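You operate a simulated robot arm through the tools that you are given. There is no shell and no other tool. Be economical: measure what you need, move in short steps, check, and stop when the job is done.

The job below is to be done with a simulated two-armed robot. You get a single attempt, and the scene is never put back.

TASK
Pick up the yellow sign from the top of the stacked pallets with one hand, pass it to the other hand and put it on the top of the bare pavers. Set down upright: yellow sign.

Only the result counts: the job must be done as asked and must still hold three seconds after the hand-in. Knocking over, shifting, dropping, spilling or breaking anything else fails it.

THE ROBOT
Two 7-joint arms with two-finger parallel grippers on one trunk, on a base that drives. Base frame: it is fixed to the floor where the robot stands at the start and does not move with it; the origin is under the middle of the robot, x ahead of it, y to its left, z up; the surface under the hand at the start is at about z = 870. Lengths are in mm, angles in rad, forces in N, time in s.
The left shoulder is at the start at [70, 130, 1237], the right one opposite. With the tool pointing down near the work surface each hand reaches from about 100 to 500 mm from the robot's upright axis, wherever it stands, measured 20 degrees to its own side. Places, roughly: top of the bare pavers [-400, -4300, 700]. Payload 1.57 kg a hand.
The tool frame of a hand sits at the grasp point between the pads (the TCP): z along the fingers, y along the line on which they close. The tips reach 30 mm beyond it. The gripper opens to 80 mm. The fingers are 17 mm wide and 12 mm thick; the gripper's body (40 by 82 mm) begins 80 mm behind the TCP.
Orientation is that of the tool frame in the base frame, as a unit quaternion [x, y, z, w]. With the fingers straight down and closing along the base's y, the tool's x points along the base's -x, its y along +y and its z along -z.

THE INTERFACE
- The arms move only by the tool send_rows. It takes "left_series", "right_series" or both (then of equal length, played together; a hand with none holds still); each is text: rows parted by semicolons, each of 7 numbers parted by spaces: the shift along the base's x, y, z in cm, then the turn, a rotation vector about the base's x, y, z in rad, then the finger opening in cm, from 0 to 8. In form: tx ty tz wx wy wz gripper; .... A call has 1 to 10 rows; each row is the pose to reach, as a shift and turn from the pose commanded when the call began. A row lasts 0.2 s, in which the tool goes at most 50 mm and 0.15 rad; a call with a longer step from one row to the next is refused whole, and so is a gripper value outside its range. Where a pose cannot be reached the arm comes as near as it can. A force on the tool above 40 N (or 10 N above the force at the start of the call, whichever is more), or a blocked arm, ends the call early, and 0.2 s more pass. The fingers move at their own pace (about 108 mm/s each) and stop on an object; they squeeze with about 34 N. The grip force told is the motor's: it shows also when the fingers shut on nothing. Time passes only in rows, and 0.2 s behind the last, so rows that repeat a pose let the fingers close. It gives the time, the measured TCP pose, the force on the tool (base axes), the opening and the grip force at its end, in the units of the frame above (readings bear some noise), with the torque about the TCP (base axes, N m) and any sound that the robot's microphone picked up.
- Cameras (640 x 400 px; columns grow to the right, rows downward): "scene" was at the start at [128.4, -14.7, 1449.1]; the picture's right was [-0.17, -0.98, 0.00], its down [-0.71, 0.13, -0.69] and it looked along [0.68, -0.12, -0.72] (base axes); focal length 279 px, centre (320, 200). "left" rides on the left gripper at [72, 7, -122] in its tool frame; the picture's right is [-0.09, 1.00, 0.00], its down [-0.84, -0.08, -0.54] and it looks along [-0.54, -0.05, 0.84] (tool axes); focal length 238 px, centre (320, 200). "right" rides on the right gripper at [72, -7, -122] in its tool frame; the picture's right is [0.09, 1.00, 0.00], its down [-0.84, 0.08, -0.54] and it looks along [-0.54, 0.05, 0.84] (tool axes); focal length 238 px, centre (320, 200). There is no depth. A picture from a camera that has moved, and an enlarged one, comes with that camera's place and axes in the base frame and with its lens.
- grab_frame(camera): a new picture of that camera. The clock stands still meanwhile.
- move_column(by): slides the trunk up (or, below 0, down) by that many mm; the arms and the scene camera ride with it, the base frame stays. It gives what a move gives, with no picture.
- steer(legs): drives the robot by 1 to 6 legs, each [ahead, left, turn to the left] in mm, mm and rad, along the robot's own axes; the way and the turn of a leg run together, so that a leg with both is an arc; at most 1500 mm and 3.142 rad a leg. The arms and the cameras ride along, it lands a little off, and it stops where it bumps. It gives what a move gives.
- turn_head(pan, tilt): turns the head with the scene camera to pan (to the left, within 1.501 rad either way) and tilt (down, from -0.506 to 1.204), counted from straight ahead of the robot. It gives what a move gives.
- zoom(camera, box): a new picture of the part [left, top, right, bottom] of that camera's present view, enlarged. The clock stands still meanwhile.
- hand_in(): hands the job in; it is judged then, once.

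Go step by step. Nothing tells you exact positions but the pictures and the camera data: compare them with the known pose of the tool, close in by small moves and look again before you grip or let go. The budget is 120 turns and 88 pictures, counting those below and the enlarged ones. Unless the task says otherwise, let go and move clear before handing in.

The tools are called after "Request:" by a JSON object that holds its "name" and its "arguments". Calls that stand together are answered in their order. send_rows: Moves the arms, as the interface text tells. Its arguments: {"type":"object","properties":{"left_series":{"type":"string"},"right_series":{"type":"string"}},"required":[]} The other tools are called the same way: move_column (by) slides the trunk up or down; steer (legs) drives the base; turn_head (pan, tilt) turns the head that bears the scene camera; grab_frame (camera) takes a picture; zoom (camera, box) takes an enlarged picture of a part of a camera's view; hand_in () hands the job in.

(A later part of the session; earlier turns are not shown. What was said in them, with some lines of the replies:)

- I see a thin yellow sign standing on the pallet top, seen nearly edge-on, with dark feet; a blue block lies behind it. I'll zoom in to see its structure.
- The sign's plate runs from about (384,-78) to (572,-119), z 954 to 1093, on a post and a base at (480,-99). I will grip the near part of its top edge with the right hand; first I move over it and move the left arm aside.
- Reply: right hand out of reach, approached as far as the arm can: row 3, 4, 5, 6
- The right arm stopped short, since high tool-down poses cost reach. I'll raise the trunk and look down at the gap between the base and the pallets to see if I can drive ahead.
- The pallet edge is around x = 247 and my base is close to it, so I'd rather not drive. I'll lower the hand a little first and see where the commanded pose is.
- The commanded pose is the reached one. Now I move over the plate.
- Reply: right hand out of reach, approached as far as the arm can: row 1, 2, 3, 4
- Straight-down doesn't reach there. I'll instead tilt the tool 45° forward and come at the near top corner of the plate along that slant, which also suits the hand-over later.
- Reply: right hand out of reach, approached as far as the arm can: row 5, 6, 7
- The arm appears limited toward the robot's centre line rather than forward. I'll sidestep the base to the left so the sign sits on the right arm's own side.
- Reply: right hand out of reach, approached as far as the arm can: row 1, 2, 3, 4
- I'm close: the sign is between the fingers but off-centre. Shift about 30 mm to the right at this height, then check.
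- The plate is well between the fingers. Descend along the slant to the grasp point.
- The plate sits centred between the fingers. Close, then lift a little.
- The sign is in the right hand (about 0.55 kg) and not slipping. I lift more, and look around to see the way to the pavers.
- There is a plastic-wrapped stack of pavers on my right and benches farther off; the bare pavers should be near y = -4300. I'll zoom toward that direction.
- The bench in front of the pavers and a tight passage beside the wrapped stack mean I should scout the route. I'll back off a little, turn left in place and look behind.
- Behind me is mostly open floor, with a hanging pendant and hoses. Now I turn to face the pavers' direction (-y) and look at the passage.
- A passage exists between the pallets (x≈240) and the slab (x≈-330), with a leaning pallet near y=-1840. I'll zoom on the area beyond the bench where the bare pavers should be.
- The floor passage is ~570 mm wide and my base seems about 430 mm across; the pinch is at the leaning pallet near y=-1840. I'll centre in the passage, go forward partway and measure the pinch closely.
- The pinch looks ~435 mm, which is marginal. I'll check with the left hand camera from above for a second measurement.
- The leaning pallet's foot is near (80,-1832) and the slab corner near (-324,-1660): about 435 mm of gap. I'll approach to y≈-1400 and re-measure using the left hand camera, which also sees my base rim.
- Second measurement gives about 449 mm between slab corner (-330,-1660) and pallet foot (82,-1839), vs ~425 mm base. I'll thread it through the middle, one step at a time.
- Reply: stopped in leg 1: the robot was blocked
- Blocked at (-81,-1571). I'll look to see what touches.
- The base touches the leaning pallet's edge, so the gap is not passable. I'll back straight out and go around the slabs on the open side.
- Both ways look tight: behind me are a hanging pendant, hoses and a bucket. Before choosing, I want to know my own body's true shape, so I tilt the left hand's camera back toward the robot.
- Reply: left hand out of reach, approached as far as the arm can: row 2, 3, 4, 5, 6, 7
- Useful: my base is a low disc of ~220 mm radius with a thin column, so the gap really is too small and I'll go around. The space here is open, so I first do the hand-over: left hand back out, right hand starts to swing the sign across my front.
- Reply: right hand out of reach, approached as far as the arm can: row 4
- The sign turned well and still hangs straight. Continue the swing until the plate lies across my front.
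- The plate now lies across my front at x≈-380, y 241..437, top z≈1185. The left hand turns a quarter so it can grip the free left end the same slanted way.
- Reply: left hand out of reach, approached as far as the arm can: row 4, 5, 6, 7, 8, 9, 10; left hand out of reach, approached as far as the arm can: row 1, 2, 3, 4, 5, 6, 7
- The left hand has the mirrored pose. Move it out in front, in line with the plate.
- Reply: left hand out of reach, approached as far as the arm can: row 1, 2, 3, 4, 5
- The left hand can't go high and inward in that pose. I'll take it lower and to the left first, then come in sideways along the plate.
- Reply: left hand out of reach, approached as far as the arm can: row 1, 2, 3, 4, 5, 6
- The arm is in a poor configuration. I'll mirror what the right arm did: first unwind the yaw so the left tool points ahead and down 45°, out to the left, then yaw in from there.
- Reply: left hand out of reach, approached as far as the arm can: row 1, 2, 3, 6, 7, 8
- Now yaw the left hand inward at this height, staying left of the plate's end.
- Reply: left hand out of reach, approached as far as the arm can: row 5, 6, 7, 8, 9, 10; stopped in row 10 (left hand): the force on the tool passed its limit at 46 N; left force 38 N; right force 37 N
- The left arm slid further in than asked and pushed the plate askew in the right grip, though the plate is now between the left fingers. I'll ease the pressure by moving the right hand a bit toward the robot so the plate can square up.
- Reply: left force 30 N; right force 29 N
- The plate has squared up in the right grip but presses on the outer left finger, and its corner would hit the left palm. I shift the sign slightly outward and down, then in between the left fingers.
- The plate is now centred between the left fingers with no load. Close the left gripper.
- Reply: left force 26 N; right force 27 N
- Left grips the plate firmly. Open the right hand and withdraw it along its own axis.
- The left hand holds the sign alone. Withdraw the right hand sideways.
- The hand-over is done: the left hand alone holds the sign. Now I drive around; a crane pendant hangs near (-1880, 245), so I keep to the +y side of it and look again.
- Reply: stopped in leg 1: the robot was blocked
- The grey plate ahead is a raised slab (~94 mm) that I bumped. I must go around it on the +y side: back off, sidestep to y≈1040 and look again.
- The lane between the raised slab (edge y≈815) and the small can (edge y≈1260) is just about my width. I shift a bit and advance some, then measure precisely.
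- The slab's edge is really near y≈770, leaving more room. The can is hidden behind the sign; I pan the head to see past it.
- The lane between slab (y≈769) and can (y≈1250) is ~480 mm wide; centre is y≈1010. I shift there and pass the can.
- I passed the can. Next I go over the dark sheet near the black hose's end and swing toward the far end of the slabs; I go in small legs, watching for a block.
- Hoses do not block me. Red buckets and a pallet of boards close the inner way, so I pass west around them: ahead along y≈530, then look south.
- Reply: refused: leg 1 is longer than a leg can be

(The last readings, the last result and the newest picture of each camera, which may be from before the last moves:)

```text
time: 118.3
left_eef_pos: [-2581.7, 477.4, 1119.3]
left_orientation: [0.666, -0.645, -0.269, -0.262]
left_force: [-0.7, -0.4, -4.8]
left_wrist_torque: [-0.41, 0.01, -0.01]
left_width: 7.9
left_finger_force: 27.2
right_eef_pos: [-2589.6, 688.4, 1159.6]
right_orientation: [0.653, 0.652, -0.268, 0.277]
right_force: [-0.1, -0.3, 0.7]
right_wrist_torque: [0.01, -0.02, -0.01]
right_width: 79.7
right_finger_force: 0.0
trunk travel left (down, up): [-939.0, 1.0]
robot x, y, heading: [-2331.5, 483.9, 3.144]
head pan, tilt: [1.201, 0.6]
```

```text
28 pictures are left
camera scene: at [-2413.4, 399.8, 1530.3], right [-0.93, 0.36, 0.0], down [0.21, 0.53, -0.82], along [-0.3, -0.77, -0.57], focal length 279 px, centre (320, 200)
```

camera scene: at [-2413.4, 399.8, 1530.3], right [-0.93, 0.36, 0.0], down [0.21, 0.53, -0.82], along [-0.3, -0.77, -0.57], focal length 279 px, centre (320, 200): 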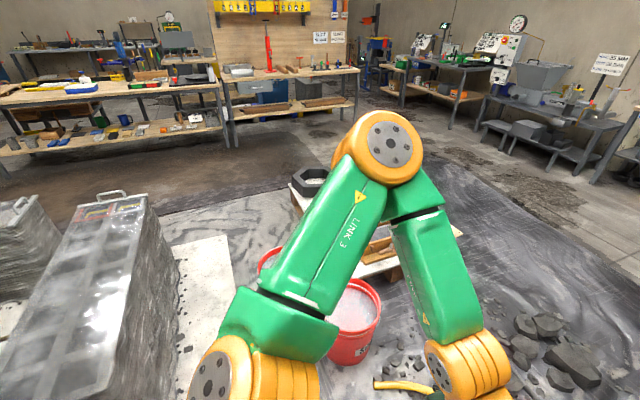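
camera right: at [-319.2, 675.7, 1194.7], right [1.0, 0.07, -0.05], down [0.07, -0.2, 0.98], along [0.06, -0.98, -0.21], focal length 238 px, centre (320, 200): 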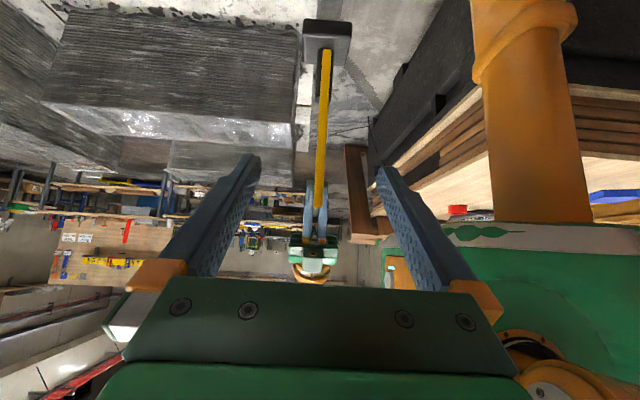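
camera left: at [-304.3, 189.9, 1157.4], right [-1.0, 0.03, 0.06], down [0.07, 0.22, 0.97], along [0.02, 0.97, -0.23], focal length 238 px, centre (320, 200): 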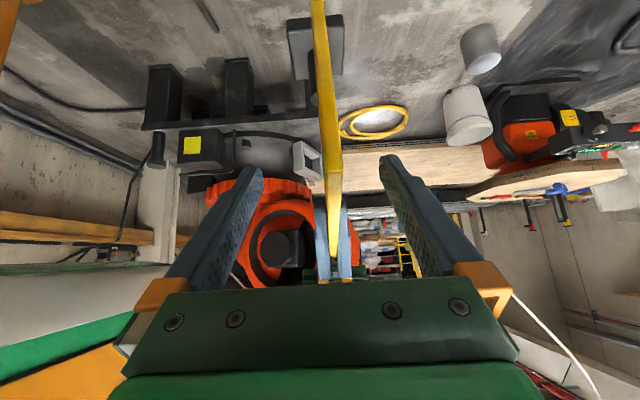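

The leg was just too long; the view confirms the inner way is closed (buckets next to the slab). I drive west in shorter legs.

Request:
{"name": "steer", "arguments": {"legs": [[1000, -50, 0], [950, 0, 0]]}}

Request:
{"name": "turn_head", "arguments": {"pan": 1.4, "tilt": 0.6}}

Request:
{"name": "grab_frame", "arguments": {"camera": "scene"}}

```text
time: 128.1
left_eef_pos: [-4528.3, 519.0, 1119.8]
left_orientation: [0.668, -0.642, -0.271, -0.26]
left_force: [0.6, -0.2, -4.5]
left_wrist_torque: [-0.38, -0.04, 0.02]
left_width: 8.0
left_finger_force: 26.3
right_eef_pos: [-4538.2, 729.1, 1160.4]
right_orientation: [0.651, 0.654, -0.267, 0.277]
right_force: [0.5, 0.9, -0.1]
right_wrist_torque: [0.0, 0.0, 0.0]
right_width: 80.3
right_finger_force: 0.1
trunk travel left (down, up): [-939.0, 1.0]
robot x, y, heading: [-4277.7, 521.4, -3.137]
head pan, tilt: [1.201, 0.6]
```

```text
time: 128.8
left_eef_pos: [-4530.2, 518.2, 1119.2]
left_orientation: [0.667, -0.643, -0.269, -0.262]
left_force: [-0.6, -0.1, -5.6]
left_wrist_torque: [-0.36, 0.0, -0.03]
left_width: 7.9
left_finger_force: 26.9
right_eef_pos: [-4538.4, 730.3, 1160.0]
right_orientation: [0.65, 0.654, -0.267, 0.278]
right_force: [0.0, -0.1, 0.7]
right_wrist_torque: [0.02, -0.03, 0.02]
right_width: 80.1
right_finger_force: 0.0
trunk travel left (down, up): [-939.0, 1.0]
robot x, y, heading: [-4278.5, 525.5, -3.136]
head pan, tilt: [1.4, 0.6]
```

```text
27 pictures are left
camera scene: at [-4343.1, 437.6, 1530.3], right [-0.99, 0.16, 0.0], down [0.09, 0.56, -0.83], along [-0.13, -0.81, -0.56], focal length 279 px, centre (320, 200)
```

scene: 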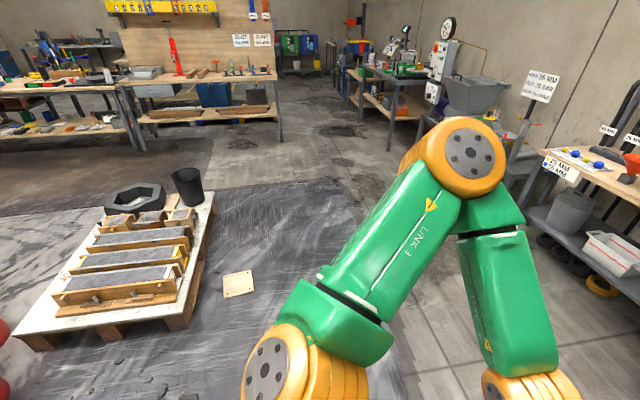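

All clear so far. The lane west of the boards' pallet is free; I turn to face -y, go down to y≈-2500 and check to the east.

Request:
{"name": "steer", "arguments": {"legs": [[0, 0, 1.565], [1400, -70, 0], [1500, 0, 0], [125, 0, 0]]}}

Request:
{"name": "turn_head", "arguments": {"pan": 1.2, "tilt": 0.5}}

Request:
{"name": "grab_frame", "arguments": {"camera": "scene"}}

```text
time: 138.5
left_eef_pos: [-4310.8, -984.6, 1120.0]
left_orientation: [0.927, 0.022, -0.374, 0.01]
left_force: [0.3, 1.3, -4.6]
left_wrist_torque: [0.0, -0.36, 0.03]
left_width: 7.7
left_finger_force: 27.1
right_eef_pos: [-4522.2, -996.2, 1161.5]
right_orientation: [-0.007, 0.923, 0.006, 0.384]
right_force: [-0.5, 1.1, 0.5]
right_wrist_torque: [-0.01, 0.0, -0.03]
right_width: 79.9
right_finger_force: 0.0
trunk travel left (down, up): [-939.0, 1.0]
robot x, y, heading: [-4317.2, -739.0, -1.559]
head pan, tilt: [1.4, 0.6]
stopped in leg 2: the robot was blocked; the commanded pose is now the measured one
```

```text
time: 139.2
left_eef_pos: [-4311.0, -991.5, 1118.5]
left_orientation: [0.927, 0.022, -0.375, 0.008]
left_force: [0.6, -0.6, -4.6]
left_wrist_torque: [0.04, -0.38, 0.02]
left_width: 7.8
left_finger_force: 26.4
right_eef_pos: [-4521.9, -1002.5, 1159.9]
right_orientation: [-0.006, 0.923, 0.009, 0.384]
right_force: [0.2, 0.2, -0.1]
right_wrist_torque: [0.01, 0.0, 0.02]
right_width: 80.1
right_finger_force: 0.0
trunk travel left (down, up): [-939.0, 1.0]
robot x, y, heading: [-4325.2, -738.0, -1.555]
head pan, tilt: [1.201, 0.499]
```

```text
26 pictures are left
camera scene: at [-4235.8, -821.6, 1539.4], right [-0.35, -0.94, 0.0], down [-0.45, 0.17, -0.88], along [0.82, -0.3, -0.48], focal length 279 px, centre (320, 200)
```

scene: 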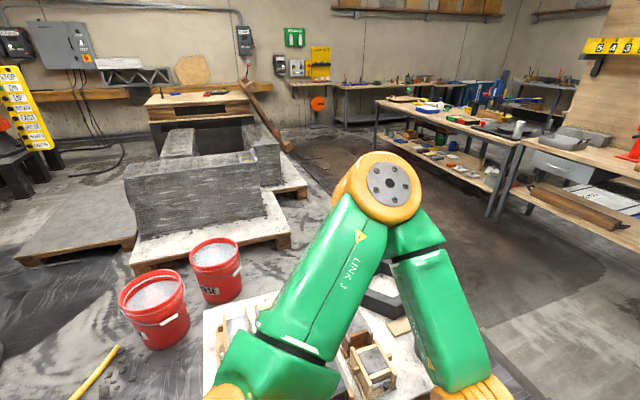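

Blocked at (-4320,-738). Look straight ahead-down to see what is there.

Request:
{"name": "turn_head", "arguments": {"pan": 0.25, "tilt": 1.0}}

Request:
{"name": "grab_frame", "arguments": {"camera": "scene"}}

Request:
{"name": "grab_frame", "arguments": {"camera": "right"}}

```text
time: 140.4
left_eef_pos: [-4310.2, -992.6, 1117.7]
left_orientation: [0.927, 0.022, -0.375, 0.008]
left_force: [-0.7, 0.3, -4.3]
left_wrist_torque: [0.04, -0.41, 0.0]
left_width: 8.0
left_finger_force: 26.9
right_eef_pos: [-4522.1, -1002.8, 1160.4]
right_orientation: [-0.006, 0.923, 0.009, 0.384]
right_force: [0.0, -0.2, -0.6]
right_wrist_torque: [-0.03, 0.02, -0.02]
right_width: 80.0
right_finger_force: 0.0
trunk travel left (down, up): [-939.0, 1.0]
robot x, y, heading: [-4319.5, -739.9, -1.556]
head pan, tilt: [0.25, 1.0]
```

```text
25 pictures are left
camera scene: at [-4302.8, -857.9, 1498.3], right [-0.96, -0.26, 0.0], down [-0.22, 0.81, -0.54], along [0.14, -0.52, -0.84], focal length 279 px, centre (320, 200)
```

scene: 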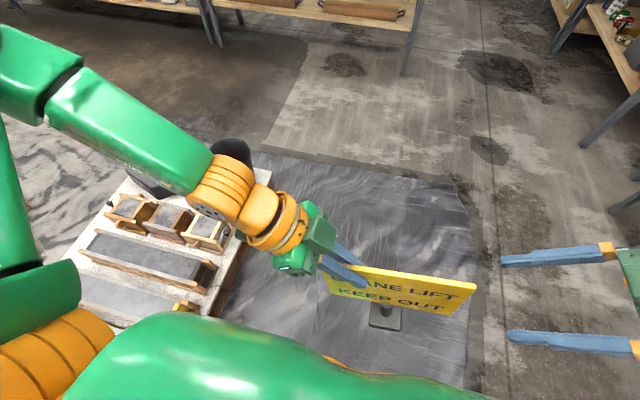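

```text
24 pictures are left
camera right: at [-4660.5, -1011.6, 1194.7], right [-0.08, 1.0, -0.05], down [0.2, 0.07, 0.98], along [0.98, 0.07, -0.21], focal length 238 px, centre (320, 200)
```

right: 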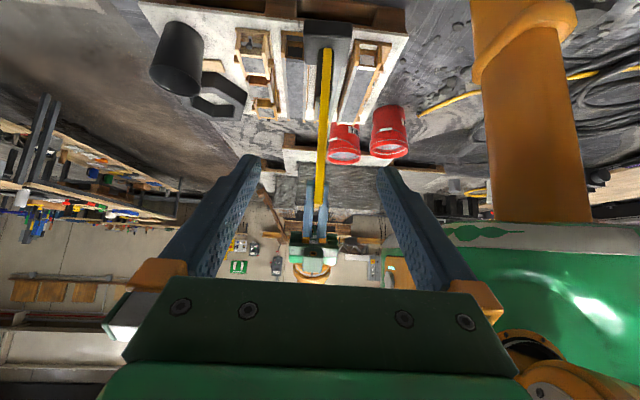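

Nothing obvious ahead; likely the small tile on my left at the base's edge. I back off, sidestep right and retry.

Request:
{"name": "steer", "arguments": {"legs": [[-40, 0, -0.015], [0, -160, 0], [800, 0, 0]]}}

```text
time: 146.2
left_eef_pos: [-4479.8, -1748.5, 1118.9]
left_orientation: [0.927, 0.012, -0.374, 0.003]
left_force: [0.3, -0.1, -4.5]
left_wrist_torque: [0.0, -0.37, -0.02]
left_width: 7.5
left_finger_force: 26.8
right_eef_pos: [-4691.0, -1755.5, 1159.4]
right_orientation: [0.003, 0.923, 0.005, 0.384]
right_force: [0.0, 0.1, 0.1]
right_wrist_torque: [0.0, -0.02, -0.01]
right_width: 79.9
right_finger_force: 0.1
trunk travel left (down, up): [-939.0, 1.0]
robot x, y, heading: [-4480.3, -1493.2, -1.577]
head pan, tilt: [0.25, 1.0]
```

That worked. Continue to y≈-2550 and look east.

Request:
{"name": "steer", "arguments": {"legs": [[1050, 0, 0.006]]}}

Request:
{"name": "turn_head", "arguments": {"pan": 1.3, "tilt": 0.5}}

Request:
{"name": "grab_frame", "arguments": {"camera": "scene"}}

```text
time: 151.7
left_eef_pos: [-4476.9, -2810.9, 1118.3]
left_orientation: [0.927, 0.018, -0.374, 0.006]
left_force: [1.1, 0.2, -5.0]
left_wrist_torque: [0.02, -0.38, 0.02]
left_width: 8.1
left_finger_force: 26.6
right_eef_pos: [-4689.4, -2819.2, 1159.7]
right_orientation: [-0.001, 0.923, 0.007, 0.384]
right_force: [0.4, -0.2, -0.5]
right_wrist_torque: [0.01, -0.02, -0.01]
right_width: 80.0
right_finger_force: 0.0
trunk travel left (down, up): [-939.0, 1.0]
robot x, y, heading: [-4487.2, -2559.0, -1.56]
head pan, tilt: [0.25, 1.0]
```

```text
time: 153.0
left_eef_pos: [-4476.5, -2811.5, 1118.0]
left_orientation: [0.927, 0.018, -0.375, 0.006]
left_force: [0.4, 0.7, -5.6]
left_wrist_torque: [0.06, -0.39, 0.02]
left_width: 7.9
left_finger_force: 27.0
right_eef_pos: [-4689.5, -2819.6, 1159.1]
right_orientation: [0.0, 0.923, 0.006, 0.384]
right_force: [1.2, -0.3, 0.7]
right_wrist_torque: [-0.01, -0.03, 0.01]
right_width: 80.0
right_finger_force: 0.1
trunk travel left (down, up): [-939.0, 1.0]
robot x, y, heading: [-4482.5, -2557.4, -1.563]
head pan, tilt: [1.3, 0.499]
```

```text
23 pictures are left
camera scene: at [-4396.9, -2634.2, 1539.4], right [-0.26, -0.96, 0.0], down [-0.46, 0.13, -0.88], along [0.85, -0.23, -0.48], focal length 279 px, centre (320, 200)
```

scene: 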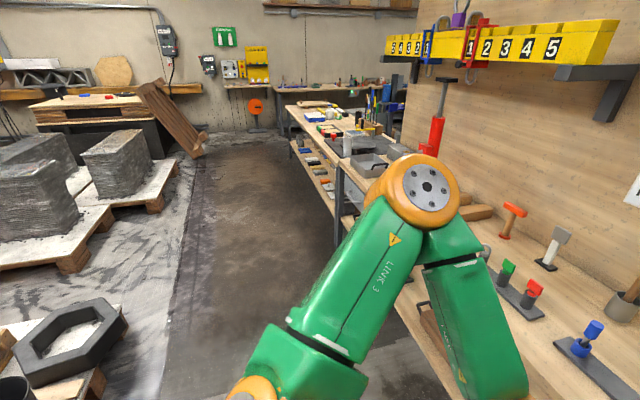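

The corridor to the east is clear. I strafe along y≈-2560 to x≈+100, then look toward the pavers.

Request:
{"name": "steer", "arguments": {"legs": [[0, 1450, -0.006], [0, 1450, 0], [0, 1450, 0], [0, 250, 0]]}}

Request:
{"name": "turn_head", "arguments": {"pan": -0.2, "tilt": 0.5}}

Request:
{"name": "grab_frame", "arguments": {"camera": "scene"}}

```text
time: 175.2
left_eef_pos: [125.3, -2752.4, 1117.5]
left_orientation: [0.927, 0.026, -0.373, 0.009]
left_force: [0.1, -0.1, -5.3]
left_wrist_torque: [0.0, -0.39, 0.03]
left_width: 8.2
left_finger_force: 27.3
right_eef_pos: [-87.8, -2765.7, 1158.1]
right_orientation: [-0.009, 0.923, 0.01, 0.386]
right_force: [-0.2, 0.1, -0.4]
right_wrist_torque: [0.01, -0.04, 0.0]
right_width: 79.9
right_finger_force: 0.0
trunk travel left (down, up): [-939.0, 1.0]
robot x, y, heading: [113.8, -2499.4, -1.546]
head pan, tilt: [1.3, 0.499]
```

```text
time: 176.8
left_eef_pos: [127.7, -2751.7, 1119.0]
left_orientation: [0.927, 0.026, -0.375, 0.009]
left_force: [0.0, 0.0, -4.8]
left_wrist_torque: [0.05, -0.35, 0.01]
left_width: 8.1
left_finger_force: 26.5
right_eef_pos: [-84.1, -2766.2, 1160.5]
right_orientation: [-0.01, 0.923, 0.011, 0.385]
right_force: [-0.7, 0.3, -0.2]
right_wrist_torque: [-0.01, 0.02, -0.01]
right_width: 80.1
right_finger_force: 0.0
trunk travel left (down, up): [-939.0, 1.0]
robot x, y, heading: [119.6, -2495.1, -1.545]
head pan, tilt: [-0.201, 0.499]
```

```text
22 pictures are left
camera scene: at [100.3, -2641.1, 1539.3], right [-0.98, 0.17, 0.0], down [0.08, 0.47, -0.88], along [-0.15, -0.86, -0.48], focal length 279 px, centre (320, 200)
```

scene: 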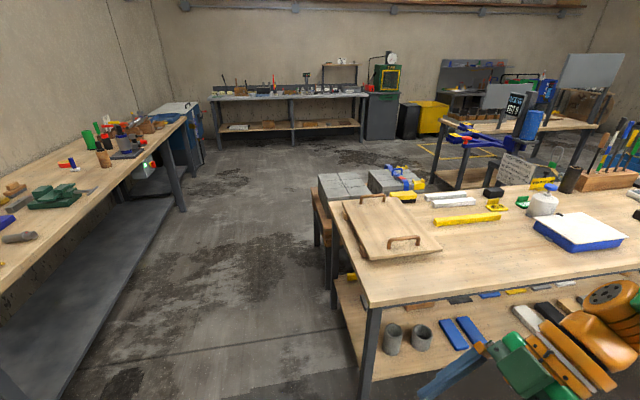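

The bare pavers are visible: a grey block field on a wooden stand around (-374,-4326). I drive down the free aisle, turn to face them (west) and look.

Request:
{"name": "steer", "arguments": {"legs": [[900, 0, -0.025], [930, 0, 0], [0, 0, -1.571]]}}

Request:
{"name": "turn_head", "arguments": {"pan": 0, "tilt": 0.75}}

Request:
{"name": "grab_frame", "arguments": {"camera": "scene"}}

```text
time: 189.9
left_eef_pos: [-130.6, -4334.1, 1118.8]
left_orientation: [0.663, -0.648, -0.267, -0.263]
left_force: [0.1, -0.2, -5.3]
left_wrist_torque: [-0.38, 0.02, 0.0]
left_width: 7.8
left_finger_force: 27.3
right_eef_pos: [-136.3, -4120.7, 1159.5]
right_orientation: [0.657, 0.648, -0.269, 0.274]
right_force: [0.8, -0.5, 0.0]
right_wrist_torque: [0.02, 0.03, 0.01]
right_width: 80.0
right_finger_force: 0.0
trunk travel left (down, up): [-939.0, 1.0]
robot x, y, heading: [122.4, -4330.3, 3.129]
head pan, tilt: [-0.201, 0.499]
```

```text
time: 190.6
left_eef_pos: [-131.2, -4334.0, 1119.4]
left_orientation: [0.663, -0.648, -0.266, -0.263]
left_force: [0.8, -0.4, -5.2]
left_wrist_torque: [-0.37, -0.02, 0.0]
left_width: 8.1
left_finger_force: 27.0
right_eef_pos: [-136.6, -4122.0, 1160.6]
right_orientation: [0.658, 0.648, -0.268, 0.274]
right_force: [-0.5, 0.0, 0.1]
right_wrist_torque: [0.0, 0.02, -0.03]
right_width: 80.0
right_finger_force: 0.1
trunk travel left (down, up): [-939.0, 1.0]
robot x, y, heading: [124.4, -4334.8, 3.132]
head pan, tilt: [0.0, 0.75]
```

```text
21 pictures are left
camera scene: at [-12.9, -4330.1, 1517.4], right [0.01, 1.0, 0.0], down [0.68, -0.01, -0.73], along [-0.73, 0.01, -0.68], focal length 279 px, centre (320, 200)
```

scene: 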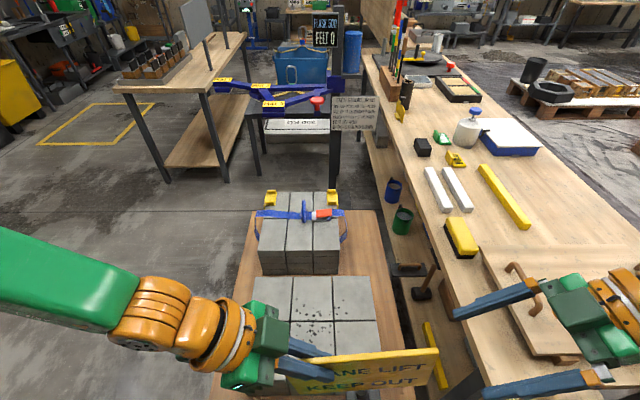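

The bare pavers are the near 2×3 block (about x -517..-217, y -4534..-4149); the strapped ones are behind. I edge closer and line the sign up with the middle paver column.

Request:
{"name": "steer", "arguments": {"legs": [[72, 48, 0.01]]}}

Request:
{"name": "send_rows", "arguments": {"left_series": "-1 0 0 0 0 0 0; -2 0 0 0 0 0 0; -3 0 0 0 0 0 0; -3 0 0 0 0 0 0"}}

```text
time: 191.7
left_eef_pos: [-195.5, -4378.8, 1121.1]
left_orientation: [0.666, -0.647, -0.268, -0.258]
left_force: [0.6, 0.0, -4.9]
left_wrist_torque: [-0.39, 0.0, 0.02]
left_width: 8.1
left_finger_force: 26.5
right_eef_pos: [-200.9, -4167.1, 1160.0]
right_orientation: [0.653, 0.652, -0.271, 0.276]
right_force: [0.0, 0.8, 0.7]
right_wrist_torque: [0.03, -0.03, -0.05]
right_width: 79.9
right_finger_force: 0.0
trunk travel left (down, up): [-939.0, 1.0]
robot x, y, heading: [50.3, -4379.4, 3.138]
head pan, tilt: [0.0, 0.75]
```

```text
time: 192.7
left_eef_pos: [-214.6, -4376.3, 1112.6]
left_orientation: [0.666, -0.645, -0.267, -0.262]
left_force: [0.0, -0.7, -5.4]
left_wrist_torque: [-0.38, 0.02, 0.0]
left_width: 7.8
left_finger_force: 27.0
left hand out of reach, approached as far as the arm can: row 1, 2, 3, 4
right_eef_pos: [-211.4, -4171.9, 1160.8]
right_orientation: [0.654, 0.651, -0.267, 0.276]
right_force: [0.1, 0.6, 0.1]
right_wrist_torque: [-0.02, -0.04, 0.02]
right_width: 80.0
right_finger_force: 0.0
trunk travel left (down, up): [-939.0, 1.0]
robot x, y, heading: [49.8, -4379.5, 3.14]
head pan, tilt: [0.0, 0.75]
```

Moving out works only together with moving down, which I need anyway. Go out and down together (sign bottom is ~230 mm above the pavers).

Request:
{"name": "send_rows", "arguments": {"left_series": "-1 0 -1.5 0 0 0 0; -2 0 -3 0 0 0 0; -3 0 -4.5 0 0 0 0; -4 0 -6 0 0 0 0; -5.5 0 -7.5 0 0 0 0; -7 0 -9 0 0 0 0; -7 0 -9 0 0 0 0"}}

Request:
{"name": "grab_frame", "arguments": {"camera": "scene"}}

```text
time: 194.3
left_eef_pos: [-283.7, -4376.3, 1021.6]
left_orientation: [0.665, -0.646, -0.267, -0.263]
left_force: [0.4, 0.1, -4.6]
left_wrist_torque: [-0.37, -0.02, -0.02]
left_width: 7.9
left_finger_force: 27.2
right_eef_pos: [-210.0, -4172.6, 1160.1]
right_orientation: [0.654, 0.651, -0.267, 0.276]
right_force: [-0.3, 0.1, 0.3]
right_wrist_torque: [-0.01, -0.01, 0.0]
right_width: 80.0
right_finger_force: 0.1
trunk travel left (down, up): [-939.0, 1.0]
robot x, y, heading: [53.5, -4380.5, 3.137]
head pan, tilt: [0.0, 0.75]
```

```text
20 pictures are left
camera scene: at [-84.3, -4378.6, 1517.4], right [0.0, 1.0, 0.0], down [0.68, 0.0, -0.73], along [-0.73, 0.0, -0.68], focal length 279 px, centre (320, 200)
```

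scene: 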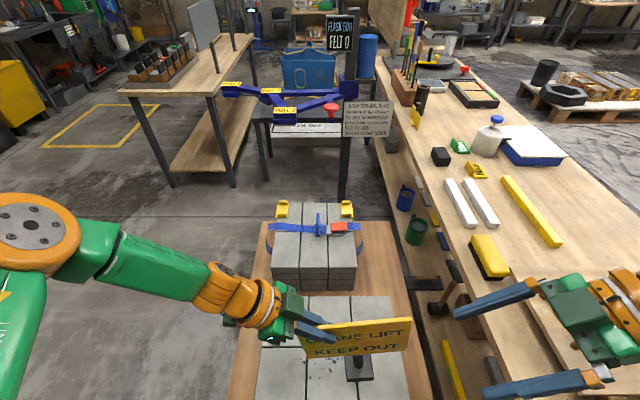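

The sign is over the near pavers now. It seems tilted in its plane a bit; I zoom to measure that before setting it down.

Request:
{"name": "zoom", "arguments": {"camera": "scene", "box": [240, 280, 440, 400]}}

Request:
{"name": "grab_frame", "arguments": {"camera": "right"}}

Request:
{"name": "grab_frame", "arguments": {"camera": "left"}}

```text
3.20 times, centred on (340, 340) of scene
camera zoom: at [-84.3, -4378.6, 1517.4], right [0.0, 1.0, 0.0], down [0.68, 0.0, -0.73], along [-0.73, 0.0, -0.68], focal length 894 px, centre (256, -248)
```

zoom: 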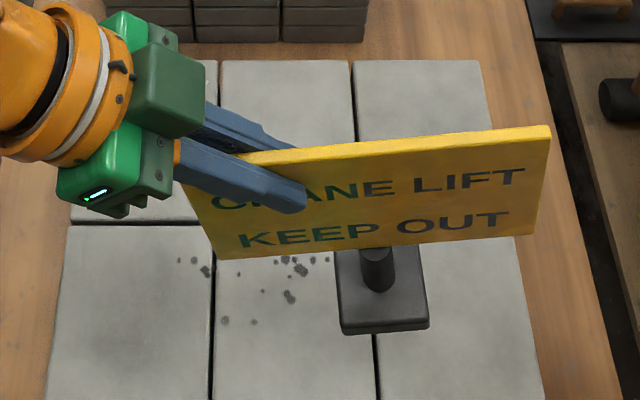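

```text
18 pictures are left
camera right: at [-217.2, -4033.7, 1194.5], right [1.0, 0.07, -0.05], down [0.07, -0.2, 0.98], along [0.05, -0.98, -0.21], focal length 238 px, centre (320, 200)
```

right: 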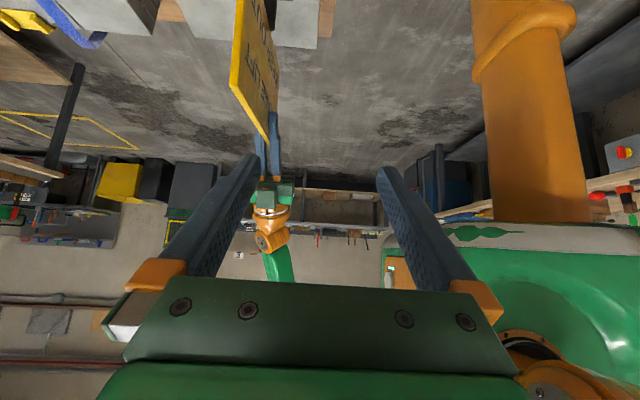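

```text
17 pictures are left
camera left: at [-286.8, -4511.1, 1059.4], right [-1.0, 0.04, 0.06], down [0.07, 0.23, 0.97], along [0.02, 0.97, -0.23], focal length 238 px, centre (320, 200)
```

left: 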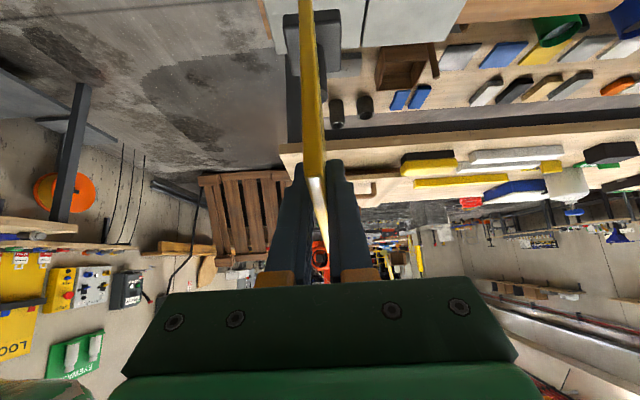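

The sign leans about 0.16 rad in its plane. I rotate the hand to make it upright and move it 2 cm further in.

Request:
{"name": "send_rows", "arguments": {"left_series": "-0.7 0 -1 -0.05 0 0 0; -1.4 0 -2 -0.1 0 0 0; -2 0 -3 -0.16 0 0 0; -2 0 -3 -0.16 0 0 0"}}

Request:
{"name": "zoom", "arguments": {"camera": "scene", "box": [240, 280, 440, 400]}}

```text
time: 195.3
left_eef_pos: [-286.8, -4354.7, 984.3]
left_orientation: [0.683, -0.662, -0.224, -0.212]
left_force: [0.5, -0.1, -4.9]
left_wrist_torque: [-0.3, -0.03, 0.02]
left_width: 8.3
left_finger_force: 27.4
left hand out of reach, approached as far as the arm can: row 2, 3, 4
right_eef_pos: [-209.5, -4170.7, 1159.5]
right_orientation: [0.654, 0.651, -0.268, 0.276]
right_force: [0.0, -0.7, 0.3]
right_wrist_torque: [-0.01, -0.01, -0.01]
right_width: 80.0
right_finger_force: 0.0
trunk travel left (down, up): [-939.0, 1.0]
robot x, y, heading: [50.2, -4378.9, 3.142]
head pan, tilt: [0.0, 0.75]
```

```text
3.20 times, centred on (340, 340) of scene
camera zoom: at [-84.4, -4378.7, 1517.4], right [0.0, 1.0, 0.0], down [0.68, 0.0, -0.73], along [-0.73, 0.0, -0.68], focal length 894 px, centre (256, -248)
```

zoom: 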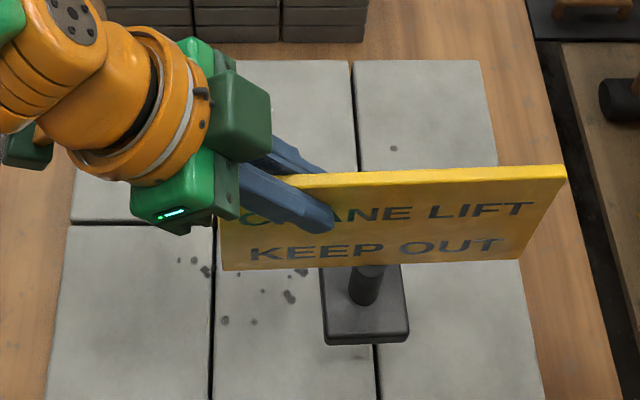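

Nearly upright now, foot about 110-140 mm above the pavers. Lower the trunk 80 mm and check.

Request:
{"name": "move_column", "arguments": {"by": -80}}

Request:
{"name": "zoom", "arguments": {"camera": "scene", "box": [240, 280, 440, 400]}}

```text
time: 196.4
left_eef_pos: [-286.0, -4357.6, 909.9]
left_orientation: [0.682, -0.661, -0.23, -0.212]
left_force: [2.5, -5.0, 16.4]
left_wrist_torque: [-0.66, -0.94, -0.25]
left_width: 8.0
left_finger_force: 26.9
right_eef_pos: [-204.9, -4175.4, 1084.2]
right_orientation: [0.653, 0.653, -0.267, 0.274]
right_force: [-0.7, -0.1, 0.4]
right_wrist_torque: [0.02, 0.0, 0.05]
right_width: 79.9
right_finger_force: 0.0
trunk travel left (down, up): [-861.0, 79.0]
robot x, y, heading: [52.0, -4380.6, -3.146]
head pan, tilt: [0.0, 0.75]
stopped: the force on the tool passed its limit at 64 N (the readings are from after the stop); the commanded pose is now the measured one
```

```text
3.20 times, centred on (340, 340) of scene
camera zoom: at [-78.8, -4382.7, 1439.6], right [0.0, 1.0, 0.0], down [0.68, 0.0, -0.73], along [-0.73, 0.0, -0.68], focal length 894 px, centre (256, -248)
```

zoom: 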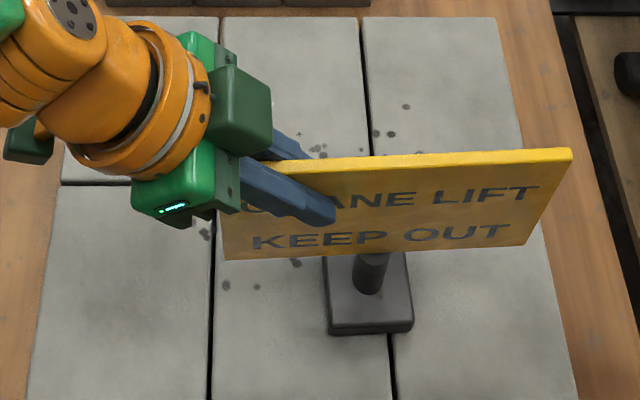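

It touched the pavers (top ≈ z 730) and stopped. I lift 1.5 cm to take off the pressure and re-check the sign's posture.

Request:
{"name": "send_rows", "arguments": {"left_series": "0 0 0.7 0 0 0 0; 0 -0.5 1.5 -0.03 0 0 0; 0 -1.2 1.5 -0.03 0 0 0; 0 -1.2 1.5 -0.03 0 0 0"}}

Request:
{"name": "zoom", "arguments": {"camera": "scene", "box": [240, 280, 440, 400]}}

Request:
{"name": "grab_frame", "arguments": {"camera": "left"}}

```text
time: 197.4
left_eef_pos: [-280.1, -4349.1, 920.5]
left_orientation: [0.686, -0.663, -0.221, -0.202]
left_force: [-0.3, 0.7, -5.3]
left_wrist_torque: [-0.29, -0.03, -0.01]
left_width: 7.9
left_finger_force: 26.6
left hand out of reach, approached as far as the arm can: row 2, 3, 4
right_eef_pos: [-210.5, -4172.3, 1080.1]
right_orientation: [0.654, 0.652, -0.267, 0.277]
right_force: [-0.2, 0.0, -0.6]
right_wrist_torque: [0.0, -0.01, -0.01]
right_width: 80.1
right_finger_force: 0.0
trunk travel left (down, up): [-861.0, 79.0]
robot x, y, heading: [50.7, -4380.5, 3.136]
head pan, tilt: [0.0, 0.75]
```

```text
3.20 times, centred on (340, 340) of scene
camera zoom: at [-85.7, -4378.6, 1439.0], right [0.0, 1.0, 0.0], down [0.68, 0.0, -0.73], along [-0.73, 0.0, -0.68], focal length 894 px, centre (256, -248)
```

zoom: 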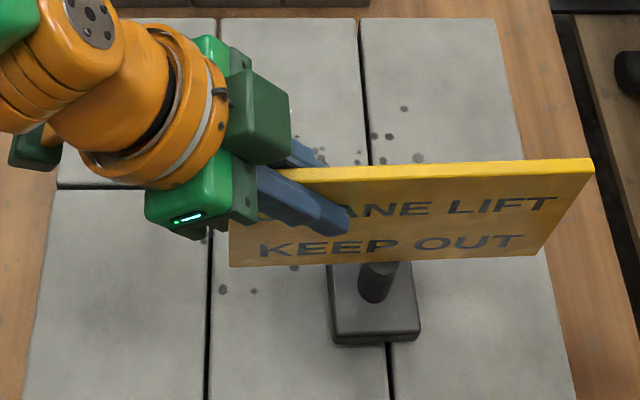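

```text
13 pictures are left
camera left: at [-281.4, -4476.5, 980.3], right [-1.0, 0.04, 0.07], down [0.08, 0.38, 0.92], along [0.01, 0.92, -0.38], focal length 238 px, centre (320, 200)
```

left: 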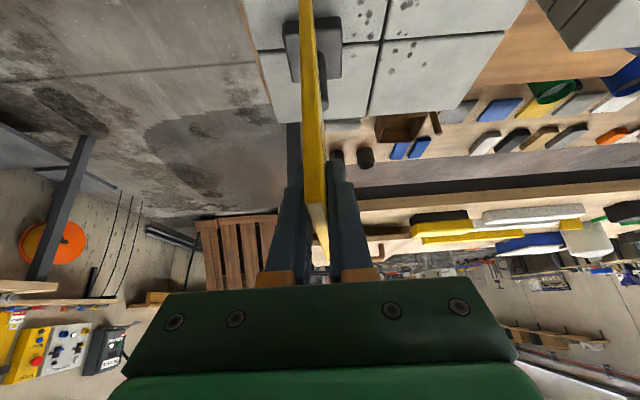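

Upright within a few hundredths and about 1 cm above the paver, foot fully over it. Lower gently in small steps.

Request:
{"name": "send_rows", "arguments": {"left_series": "0 0 -0.3 0 0 0 0; 0 0 -0.6 0 0 0 0; 0 0 -0.6 0 0 0 0"}}

```text
time: 198.2
left_eef_pos: [-280.4, -4347.1, 914.7]
left_orientation: [0.686, -0.664, -0.22, -0.201]
left_force: [-0.1, 0.8, -5.5]
left_wrist_torque: [-0.27, 0.01, 0.0]
left_width: 7.8
left_finger_force: 27.0
right_eef_pos: [-210.1, -4172.6, 1080.7]
right_orientation: [0.654, 0.652, -0.268, 0.276]
right_force: [0.3, -0.9, -0.6]
right_wrist_torque: [0.02, 0.02, 0.01]
right_width: 80.0
right_finger_force: 0.0
trunk travel left (down, up): [-861.0, 79.0]
robot x, y, heading: [49.7, -4379.5, 3.138]
head pan, tilt: [0.0, 0.75]
```

Request:
{"name": "send_rows", "arguments": {"left_series": "0 0 -0.2 0 0 0 0; 0 0 -0.3 0 0 0 0; 0 0 -0.3 0 0 0 0"}}

```text
time: 199.0
left_eef_pos: [-279.2, -4348.0, 911.6]
left_orientation: [0.686, -0.663, -0.22, -0.202]
left_force: [-0.3, 0.7, -5.4]
left_wrist_torque: [-0.28, -0.02, 0.0]
left_width: 7.9
left_finger_force: 27.1
right_eef_pos: [-210.7, -4171.7, 1081.1]
right_orientation: [0.654, 0.652, -0.267, 0.277]
right_force: [-0.3, -0.5, 0.5]
right_wrist_torque: [-0.01, 0.02, -0.01]
right_width: 79.9
right_finger_force: 0.0
trunk travel left (down, up): [-861.0, 79.0]
robot x, y, heading: [49.4, -4381.2, 3.141]
head pan, tilt: [0.0, 0.75]
```

No contact yet; keep lowering in 3 mm steps.

Request:
{"name": "send_rows", "arguments": {"left_series": "0 0 -0.2 0 0 0 0; 0 0 -0.4 0 0 0 0; 0 0 -0.4 0 0 0 0"}}

Request:
{"name": "send_rows", "arguments": {"left_series": "0 0 -0.15 0 0 0 0; 0 0 -0.3 0 0 0 0; 0 0 -0.3 0 0 0 0"}}

```text
time: 199.8
left_eef_pos: [-278.3, -4350.3, 910.2]
left_orientation: [0.686, -0.664, -0.223, -0.2]
left_force: [-4.5, -7.5, 31.0]
left_wrist_torque: [0.52, 0.18, 0.12]
left_width: 7.6
left_finger_force: 26.7
right_eef_pos: [-206.6, -4175.8, 1083.6]
right_orientation: [0.654, 0.653, -0.268, 0.274]
right_force: [-0.6, 0.5, 0.0]
right_wrist_torque: [0.0, -0.04, 0.01]
right_width: 79.7
right_finger_force: 0.0
trunk travel left (down, up): [-861.0, 79.0]
robot x, y, heading: [51.6, -4380.7, 3.143]
head pan, tilt: [0.0, 0.75]
```

```text
time: 200.6
left_eef_pos: [-278.9, -4350.0, 905.9]
left_orientation: [0.686, -0.664, -0.221, -0.201]
left_force: [-6.9, -5.0, 17.6]
left_wrist_torque: [-0.18, 0.66, 0.28]
left_width: 8.1
left_finger_force: 26.3
right_eef_pos: [-208.2, -4174.4, 1082.2]
right_orientation: [0.654, 0.652, -0.268, 0.275]
right_force: [0.1, 0.4, 0.3]
right_wrist_torque: [-0.05, 0.01, -0.03]
right_width: 80.1
right_finger_force: 0.1
trunk travel left (down, up): [-861.0, 79.0]
robot x, y, heading: [49.0, -4377.8, 3.145]
head pan, tilt: [0.0, 0.75]
```

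Contact made. I unload slightly and look at how the sign sits before letting go.

Request:
{"name": "send_rows", "arguments": {"left_series": "0 0 0.1 0 0 0 0; 0 0 0.15 0 0 0 0; 0 0 0.15 0 0 0 0"}}

Request:
{"name": "zoom", "arguments": {"camera": "scene", "box": [240, 280, 440, 400]}}

```text
time: 201.4
left_eef_pos: [-279.8, -4346.7, 905.7]
left_orientation: [0.686, -0.664, -0.219, -0.201]
left_force: [0.1, 0.2, -4.9]
left_wrist_torque: [-0.29, 0.0, -0.01]
left_width: 7.9
left_finger_force: 26.8
right_eef_pos: [-208.8, -4171.9, 1081.7]
right_orientation: [0.655, 0.651, -0.268, 0.276]
right_force: [0.0, 1.2, 0.0]
right_wrist_torque: [0.01, 0.04, 0.01]
right_width: 79.9
right_finger_force: 0.1
trunk travel left (down, up): [-861.0, 79.0]
robot x, y, heading: [52.6, -4378.9, 3.138]
head pan, tilt: [0.0, 0.75]
```

```text
3.20 times, centred on (340, 340) of scene
camera zoom: at [-84.6, -4378.7, 1439.0], right [0.0, 1.0, 0.0], down [0.68, 0.0, -0.73], along [-0.73, 0.0, -0.68], focal length 894 px, centre (256, -248)
```

zoom: 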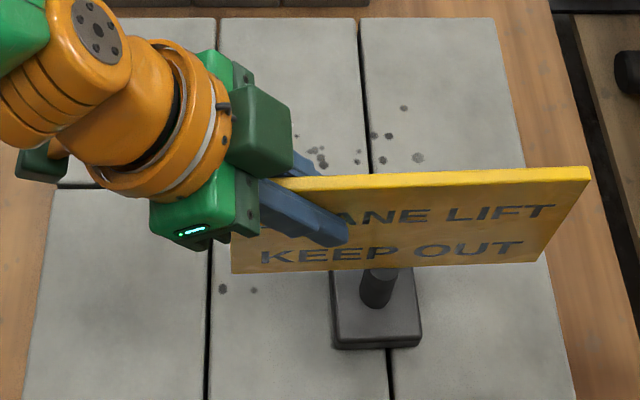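

The sign is square over its paver, about 1 mm off. Lower 1 mm and open the left gripper.

Request:
{"name": "send_rows", "arguments": {"left_series": "0 0 -0.1 0 0 0 0; 0 0 -0.1 0 0 0 1; 0 0 -0.1 0 0 0 1.5; 0 0 -0.1 0 0 0 2.5; 0 0 -0.1 0 0 0 5; 0 0 -0.1 0 0 0 8; 0 0 -0.1 0 0 0 8"}}

Request:
{"name": "grab_frame", "arguments": {"camera": "left"}}

Request:
{"name": "zoom", "arguments": {"camera": "scene", "box": [240, 280, 440, 400]}}

```text
time: 203.0
left_eef_pos: [-279.8, -4347.0, 905.0]
left_orientation: [0.686, -0.664, -0.219, -0.201]
left_force: [-0.5, -0.6, -0.7]
left_wrist_torque: [0.0, 0.01, -0.01]
left_width: 80.0
left_finger_force: 0.2
right_eef_pos: [-208.4, -4172.2, 1081.7]
right_orientation: [0.654, 0.652, -0.267, 0.276]
right_force: [-0.8, 0.3, 0.7]
right_wrist_torque: [-0.02, 0.02, -0.03]
right_width: 79.9
right_finger_force: 0.1
trunk travel left (down, up): [-861.0, 79.0]
robot x, y, heading: [51.0, -4377.8, 3.14]
head pan, tilt: [0.0, 0.75]
```

```text
11 pictures are left
camera left: at [-280.3, -4476.0, 966.0], right [-1.0, 0.04, 0.07], down [0.08, 0.38, 0.92], along [0.01, 0.92, -0.39], focal length 238 px, centre (320, 200)
```

left: 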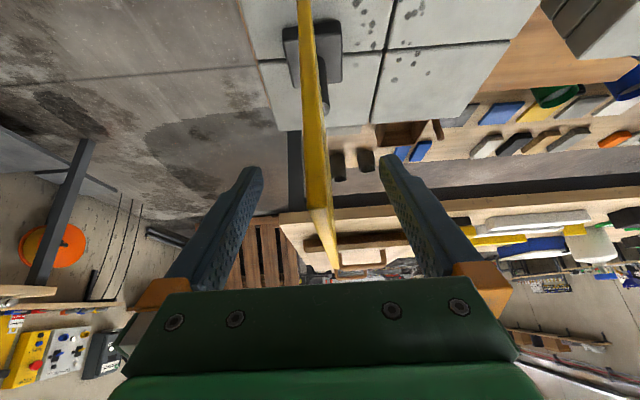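

```text
3.20 times, centred on (340, 340) of scene
camera zoom: at [-83.6, -4379.1, 1439.2], right [0.0, 1.0, 0.0], down [0.68, 0.0, -0.73], along [-0.73, 0.0, -0.68], focal length 894 px, centre (256, -248)
```

zoom: 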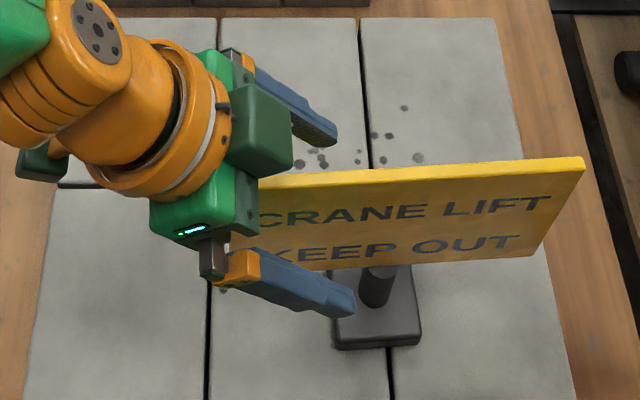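

The sign stands free. I raise the trunk so the open fingers lift straight off, then sidestep away.

Request:
{"name": "move_column", "arguments": {"by": 77}}

Request:
{"name": "steer", "arguments": {"legs": [[0, 150, 0]]}}

Request:
{"name": "grab_frame", "arguments": {"camera": "scene"}}

```text
time: 204.1
left_eef_pos: [-280.3, -4347.7, 982.6]
left_orientation: [0.686, -0.664, -0.22, -0.202]
left_force: [0.2, 0.0, 1.0]
left_wrist_torque: [0.0, 0.02, 0.0]
left_width: 80.0
left_finger_force: 0.0
right_eef_pos: [-208.7, -4171.5, 1158.1]
right_orientation: [0.654, 0.652, -0.268, 0.276]
right_force: [-0.5, -0.8, 0.7]
right_wrist_torque: [0.0, -0.02, 0.02]
right_width: 79.7
right_finger_force: 0.1
trunk travel left (down, up): [-938.0, 2.0]
robot x, y, heading: [52.9, -4381.7, 3.139]
head pan, tilt: [0.0, 0.75]
```

```text
time: 205.5
left_eef_pos: [-280.3, -4494.0, 982.9]
left_orientation: [0.686, -0.665, -0.218, -0.2]
left_force: [-0.1, 0.6, -0.6]
left_wrist_torque: [-0.02, 0.0, 0.01]
left_width: 80.0
left_finger_force: 0.1
right_eef_pos: [-209.3, -4318.9, 1158.6]
right_orientation: [0.653, 0.652, -0.268, 0.277]
right_force: [0.1, 0.1, 0.4]
right_wrist_torque: [-0.03, 0.01, -0.03]
right_width: 79.8
right_finger_force: 0.1
trunk travel left (down, up): [-938.0, 2.0]
robot x, y, heading: [50.8, -4531.0, 3.139]
head pan, tilt: [0.0, 0.75]
```

```text
9 pictures are left
camera scene: at [-83.7, -4523.1, 1516.2], right [0.0, 1.0, 0.0], down [0.68, 0.0, -0.73], along [-0.73, 0.0, -0.68], focal length 279 px, centre (320, 200)
```

scene: 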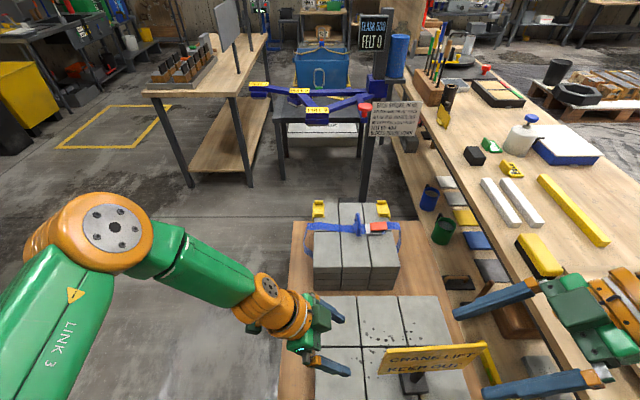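

The sign stands upright on the bare pavers. I back away to be well clear, and take a final look.

Request:
{"name": "steer", "arguments": {"legs": [[-200, 0, 0]]}}

Request:
{"name": "zoom", "arguments": {"camera": "scene", "box": [280, 200, 520, 400]}}

```text
time: 207.1
left_eef_pos: [-83.7, -4497.7, 981.9]
left_orientation: [0.686, -0.664, -0.218, -0.202]
left_force: [-0.6, 0.1, 0.3]
left_wrist_torque: [-0.03, -0.02, -0.05]
left_width: 79.9
left_finger_force: 0.0
right_eef_pos: [-12.5, -4322.1, 1158.0]
right_orientation: [0.654, 0.651, -0.267, 0.277]
right_force: [-0.4, -0.5, -0.1]
right_wrist_torque: [-0.02, 0.03, 0.0]
right_width: 79.8
right_finger_force: 0.0
trunk travel left (down, up): [-938.0, 2.0]
robot x, y, heading: [249.7, -4526.8, 3.139]
head pan, tilt: [0.0, 0.75]
```

```text
2.00 times, centred on (400, 300) of scene
camera zoom: at [111.0, -4528.7, 1515.7], right [0.0, 1.0, 0.0], down [0.68, 0.0, -0.73], along [-0.73, 0.0, -0.68], focal length 559 px, centre (160, 0)
```

zoom: 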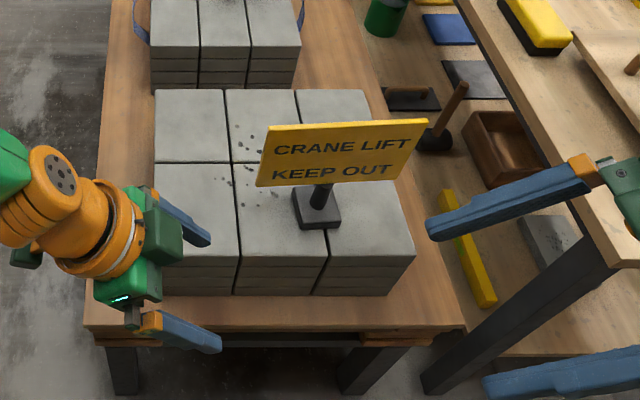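

The sign stands upright on the bare pavers and both hands are clear, so I hand in.

Request:
{"name": "hand_in", "arguments": {}}

```text
The job is handed in.
```

The yellow sign is standing upright on the bare pavers. The right hand picked it up and passed it to the left, which set it down. Both hands let go and moved clear before hand-in.

On the way the base bumped and stopped three times: in the gap between the slab and the leaning pallet, at the grey slab and near a small tile. I saw nothing shift at the gap or the slab. I couldn't see what stopped me at the tile, so I can't rule out a nudge there.
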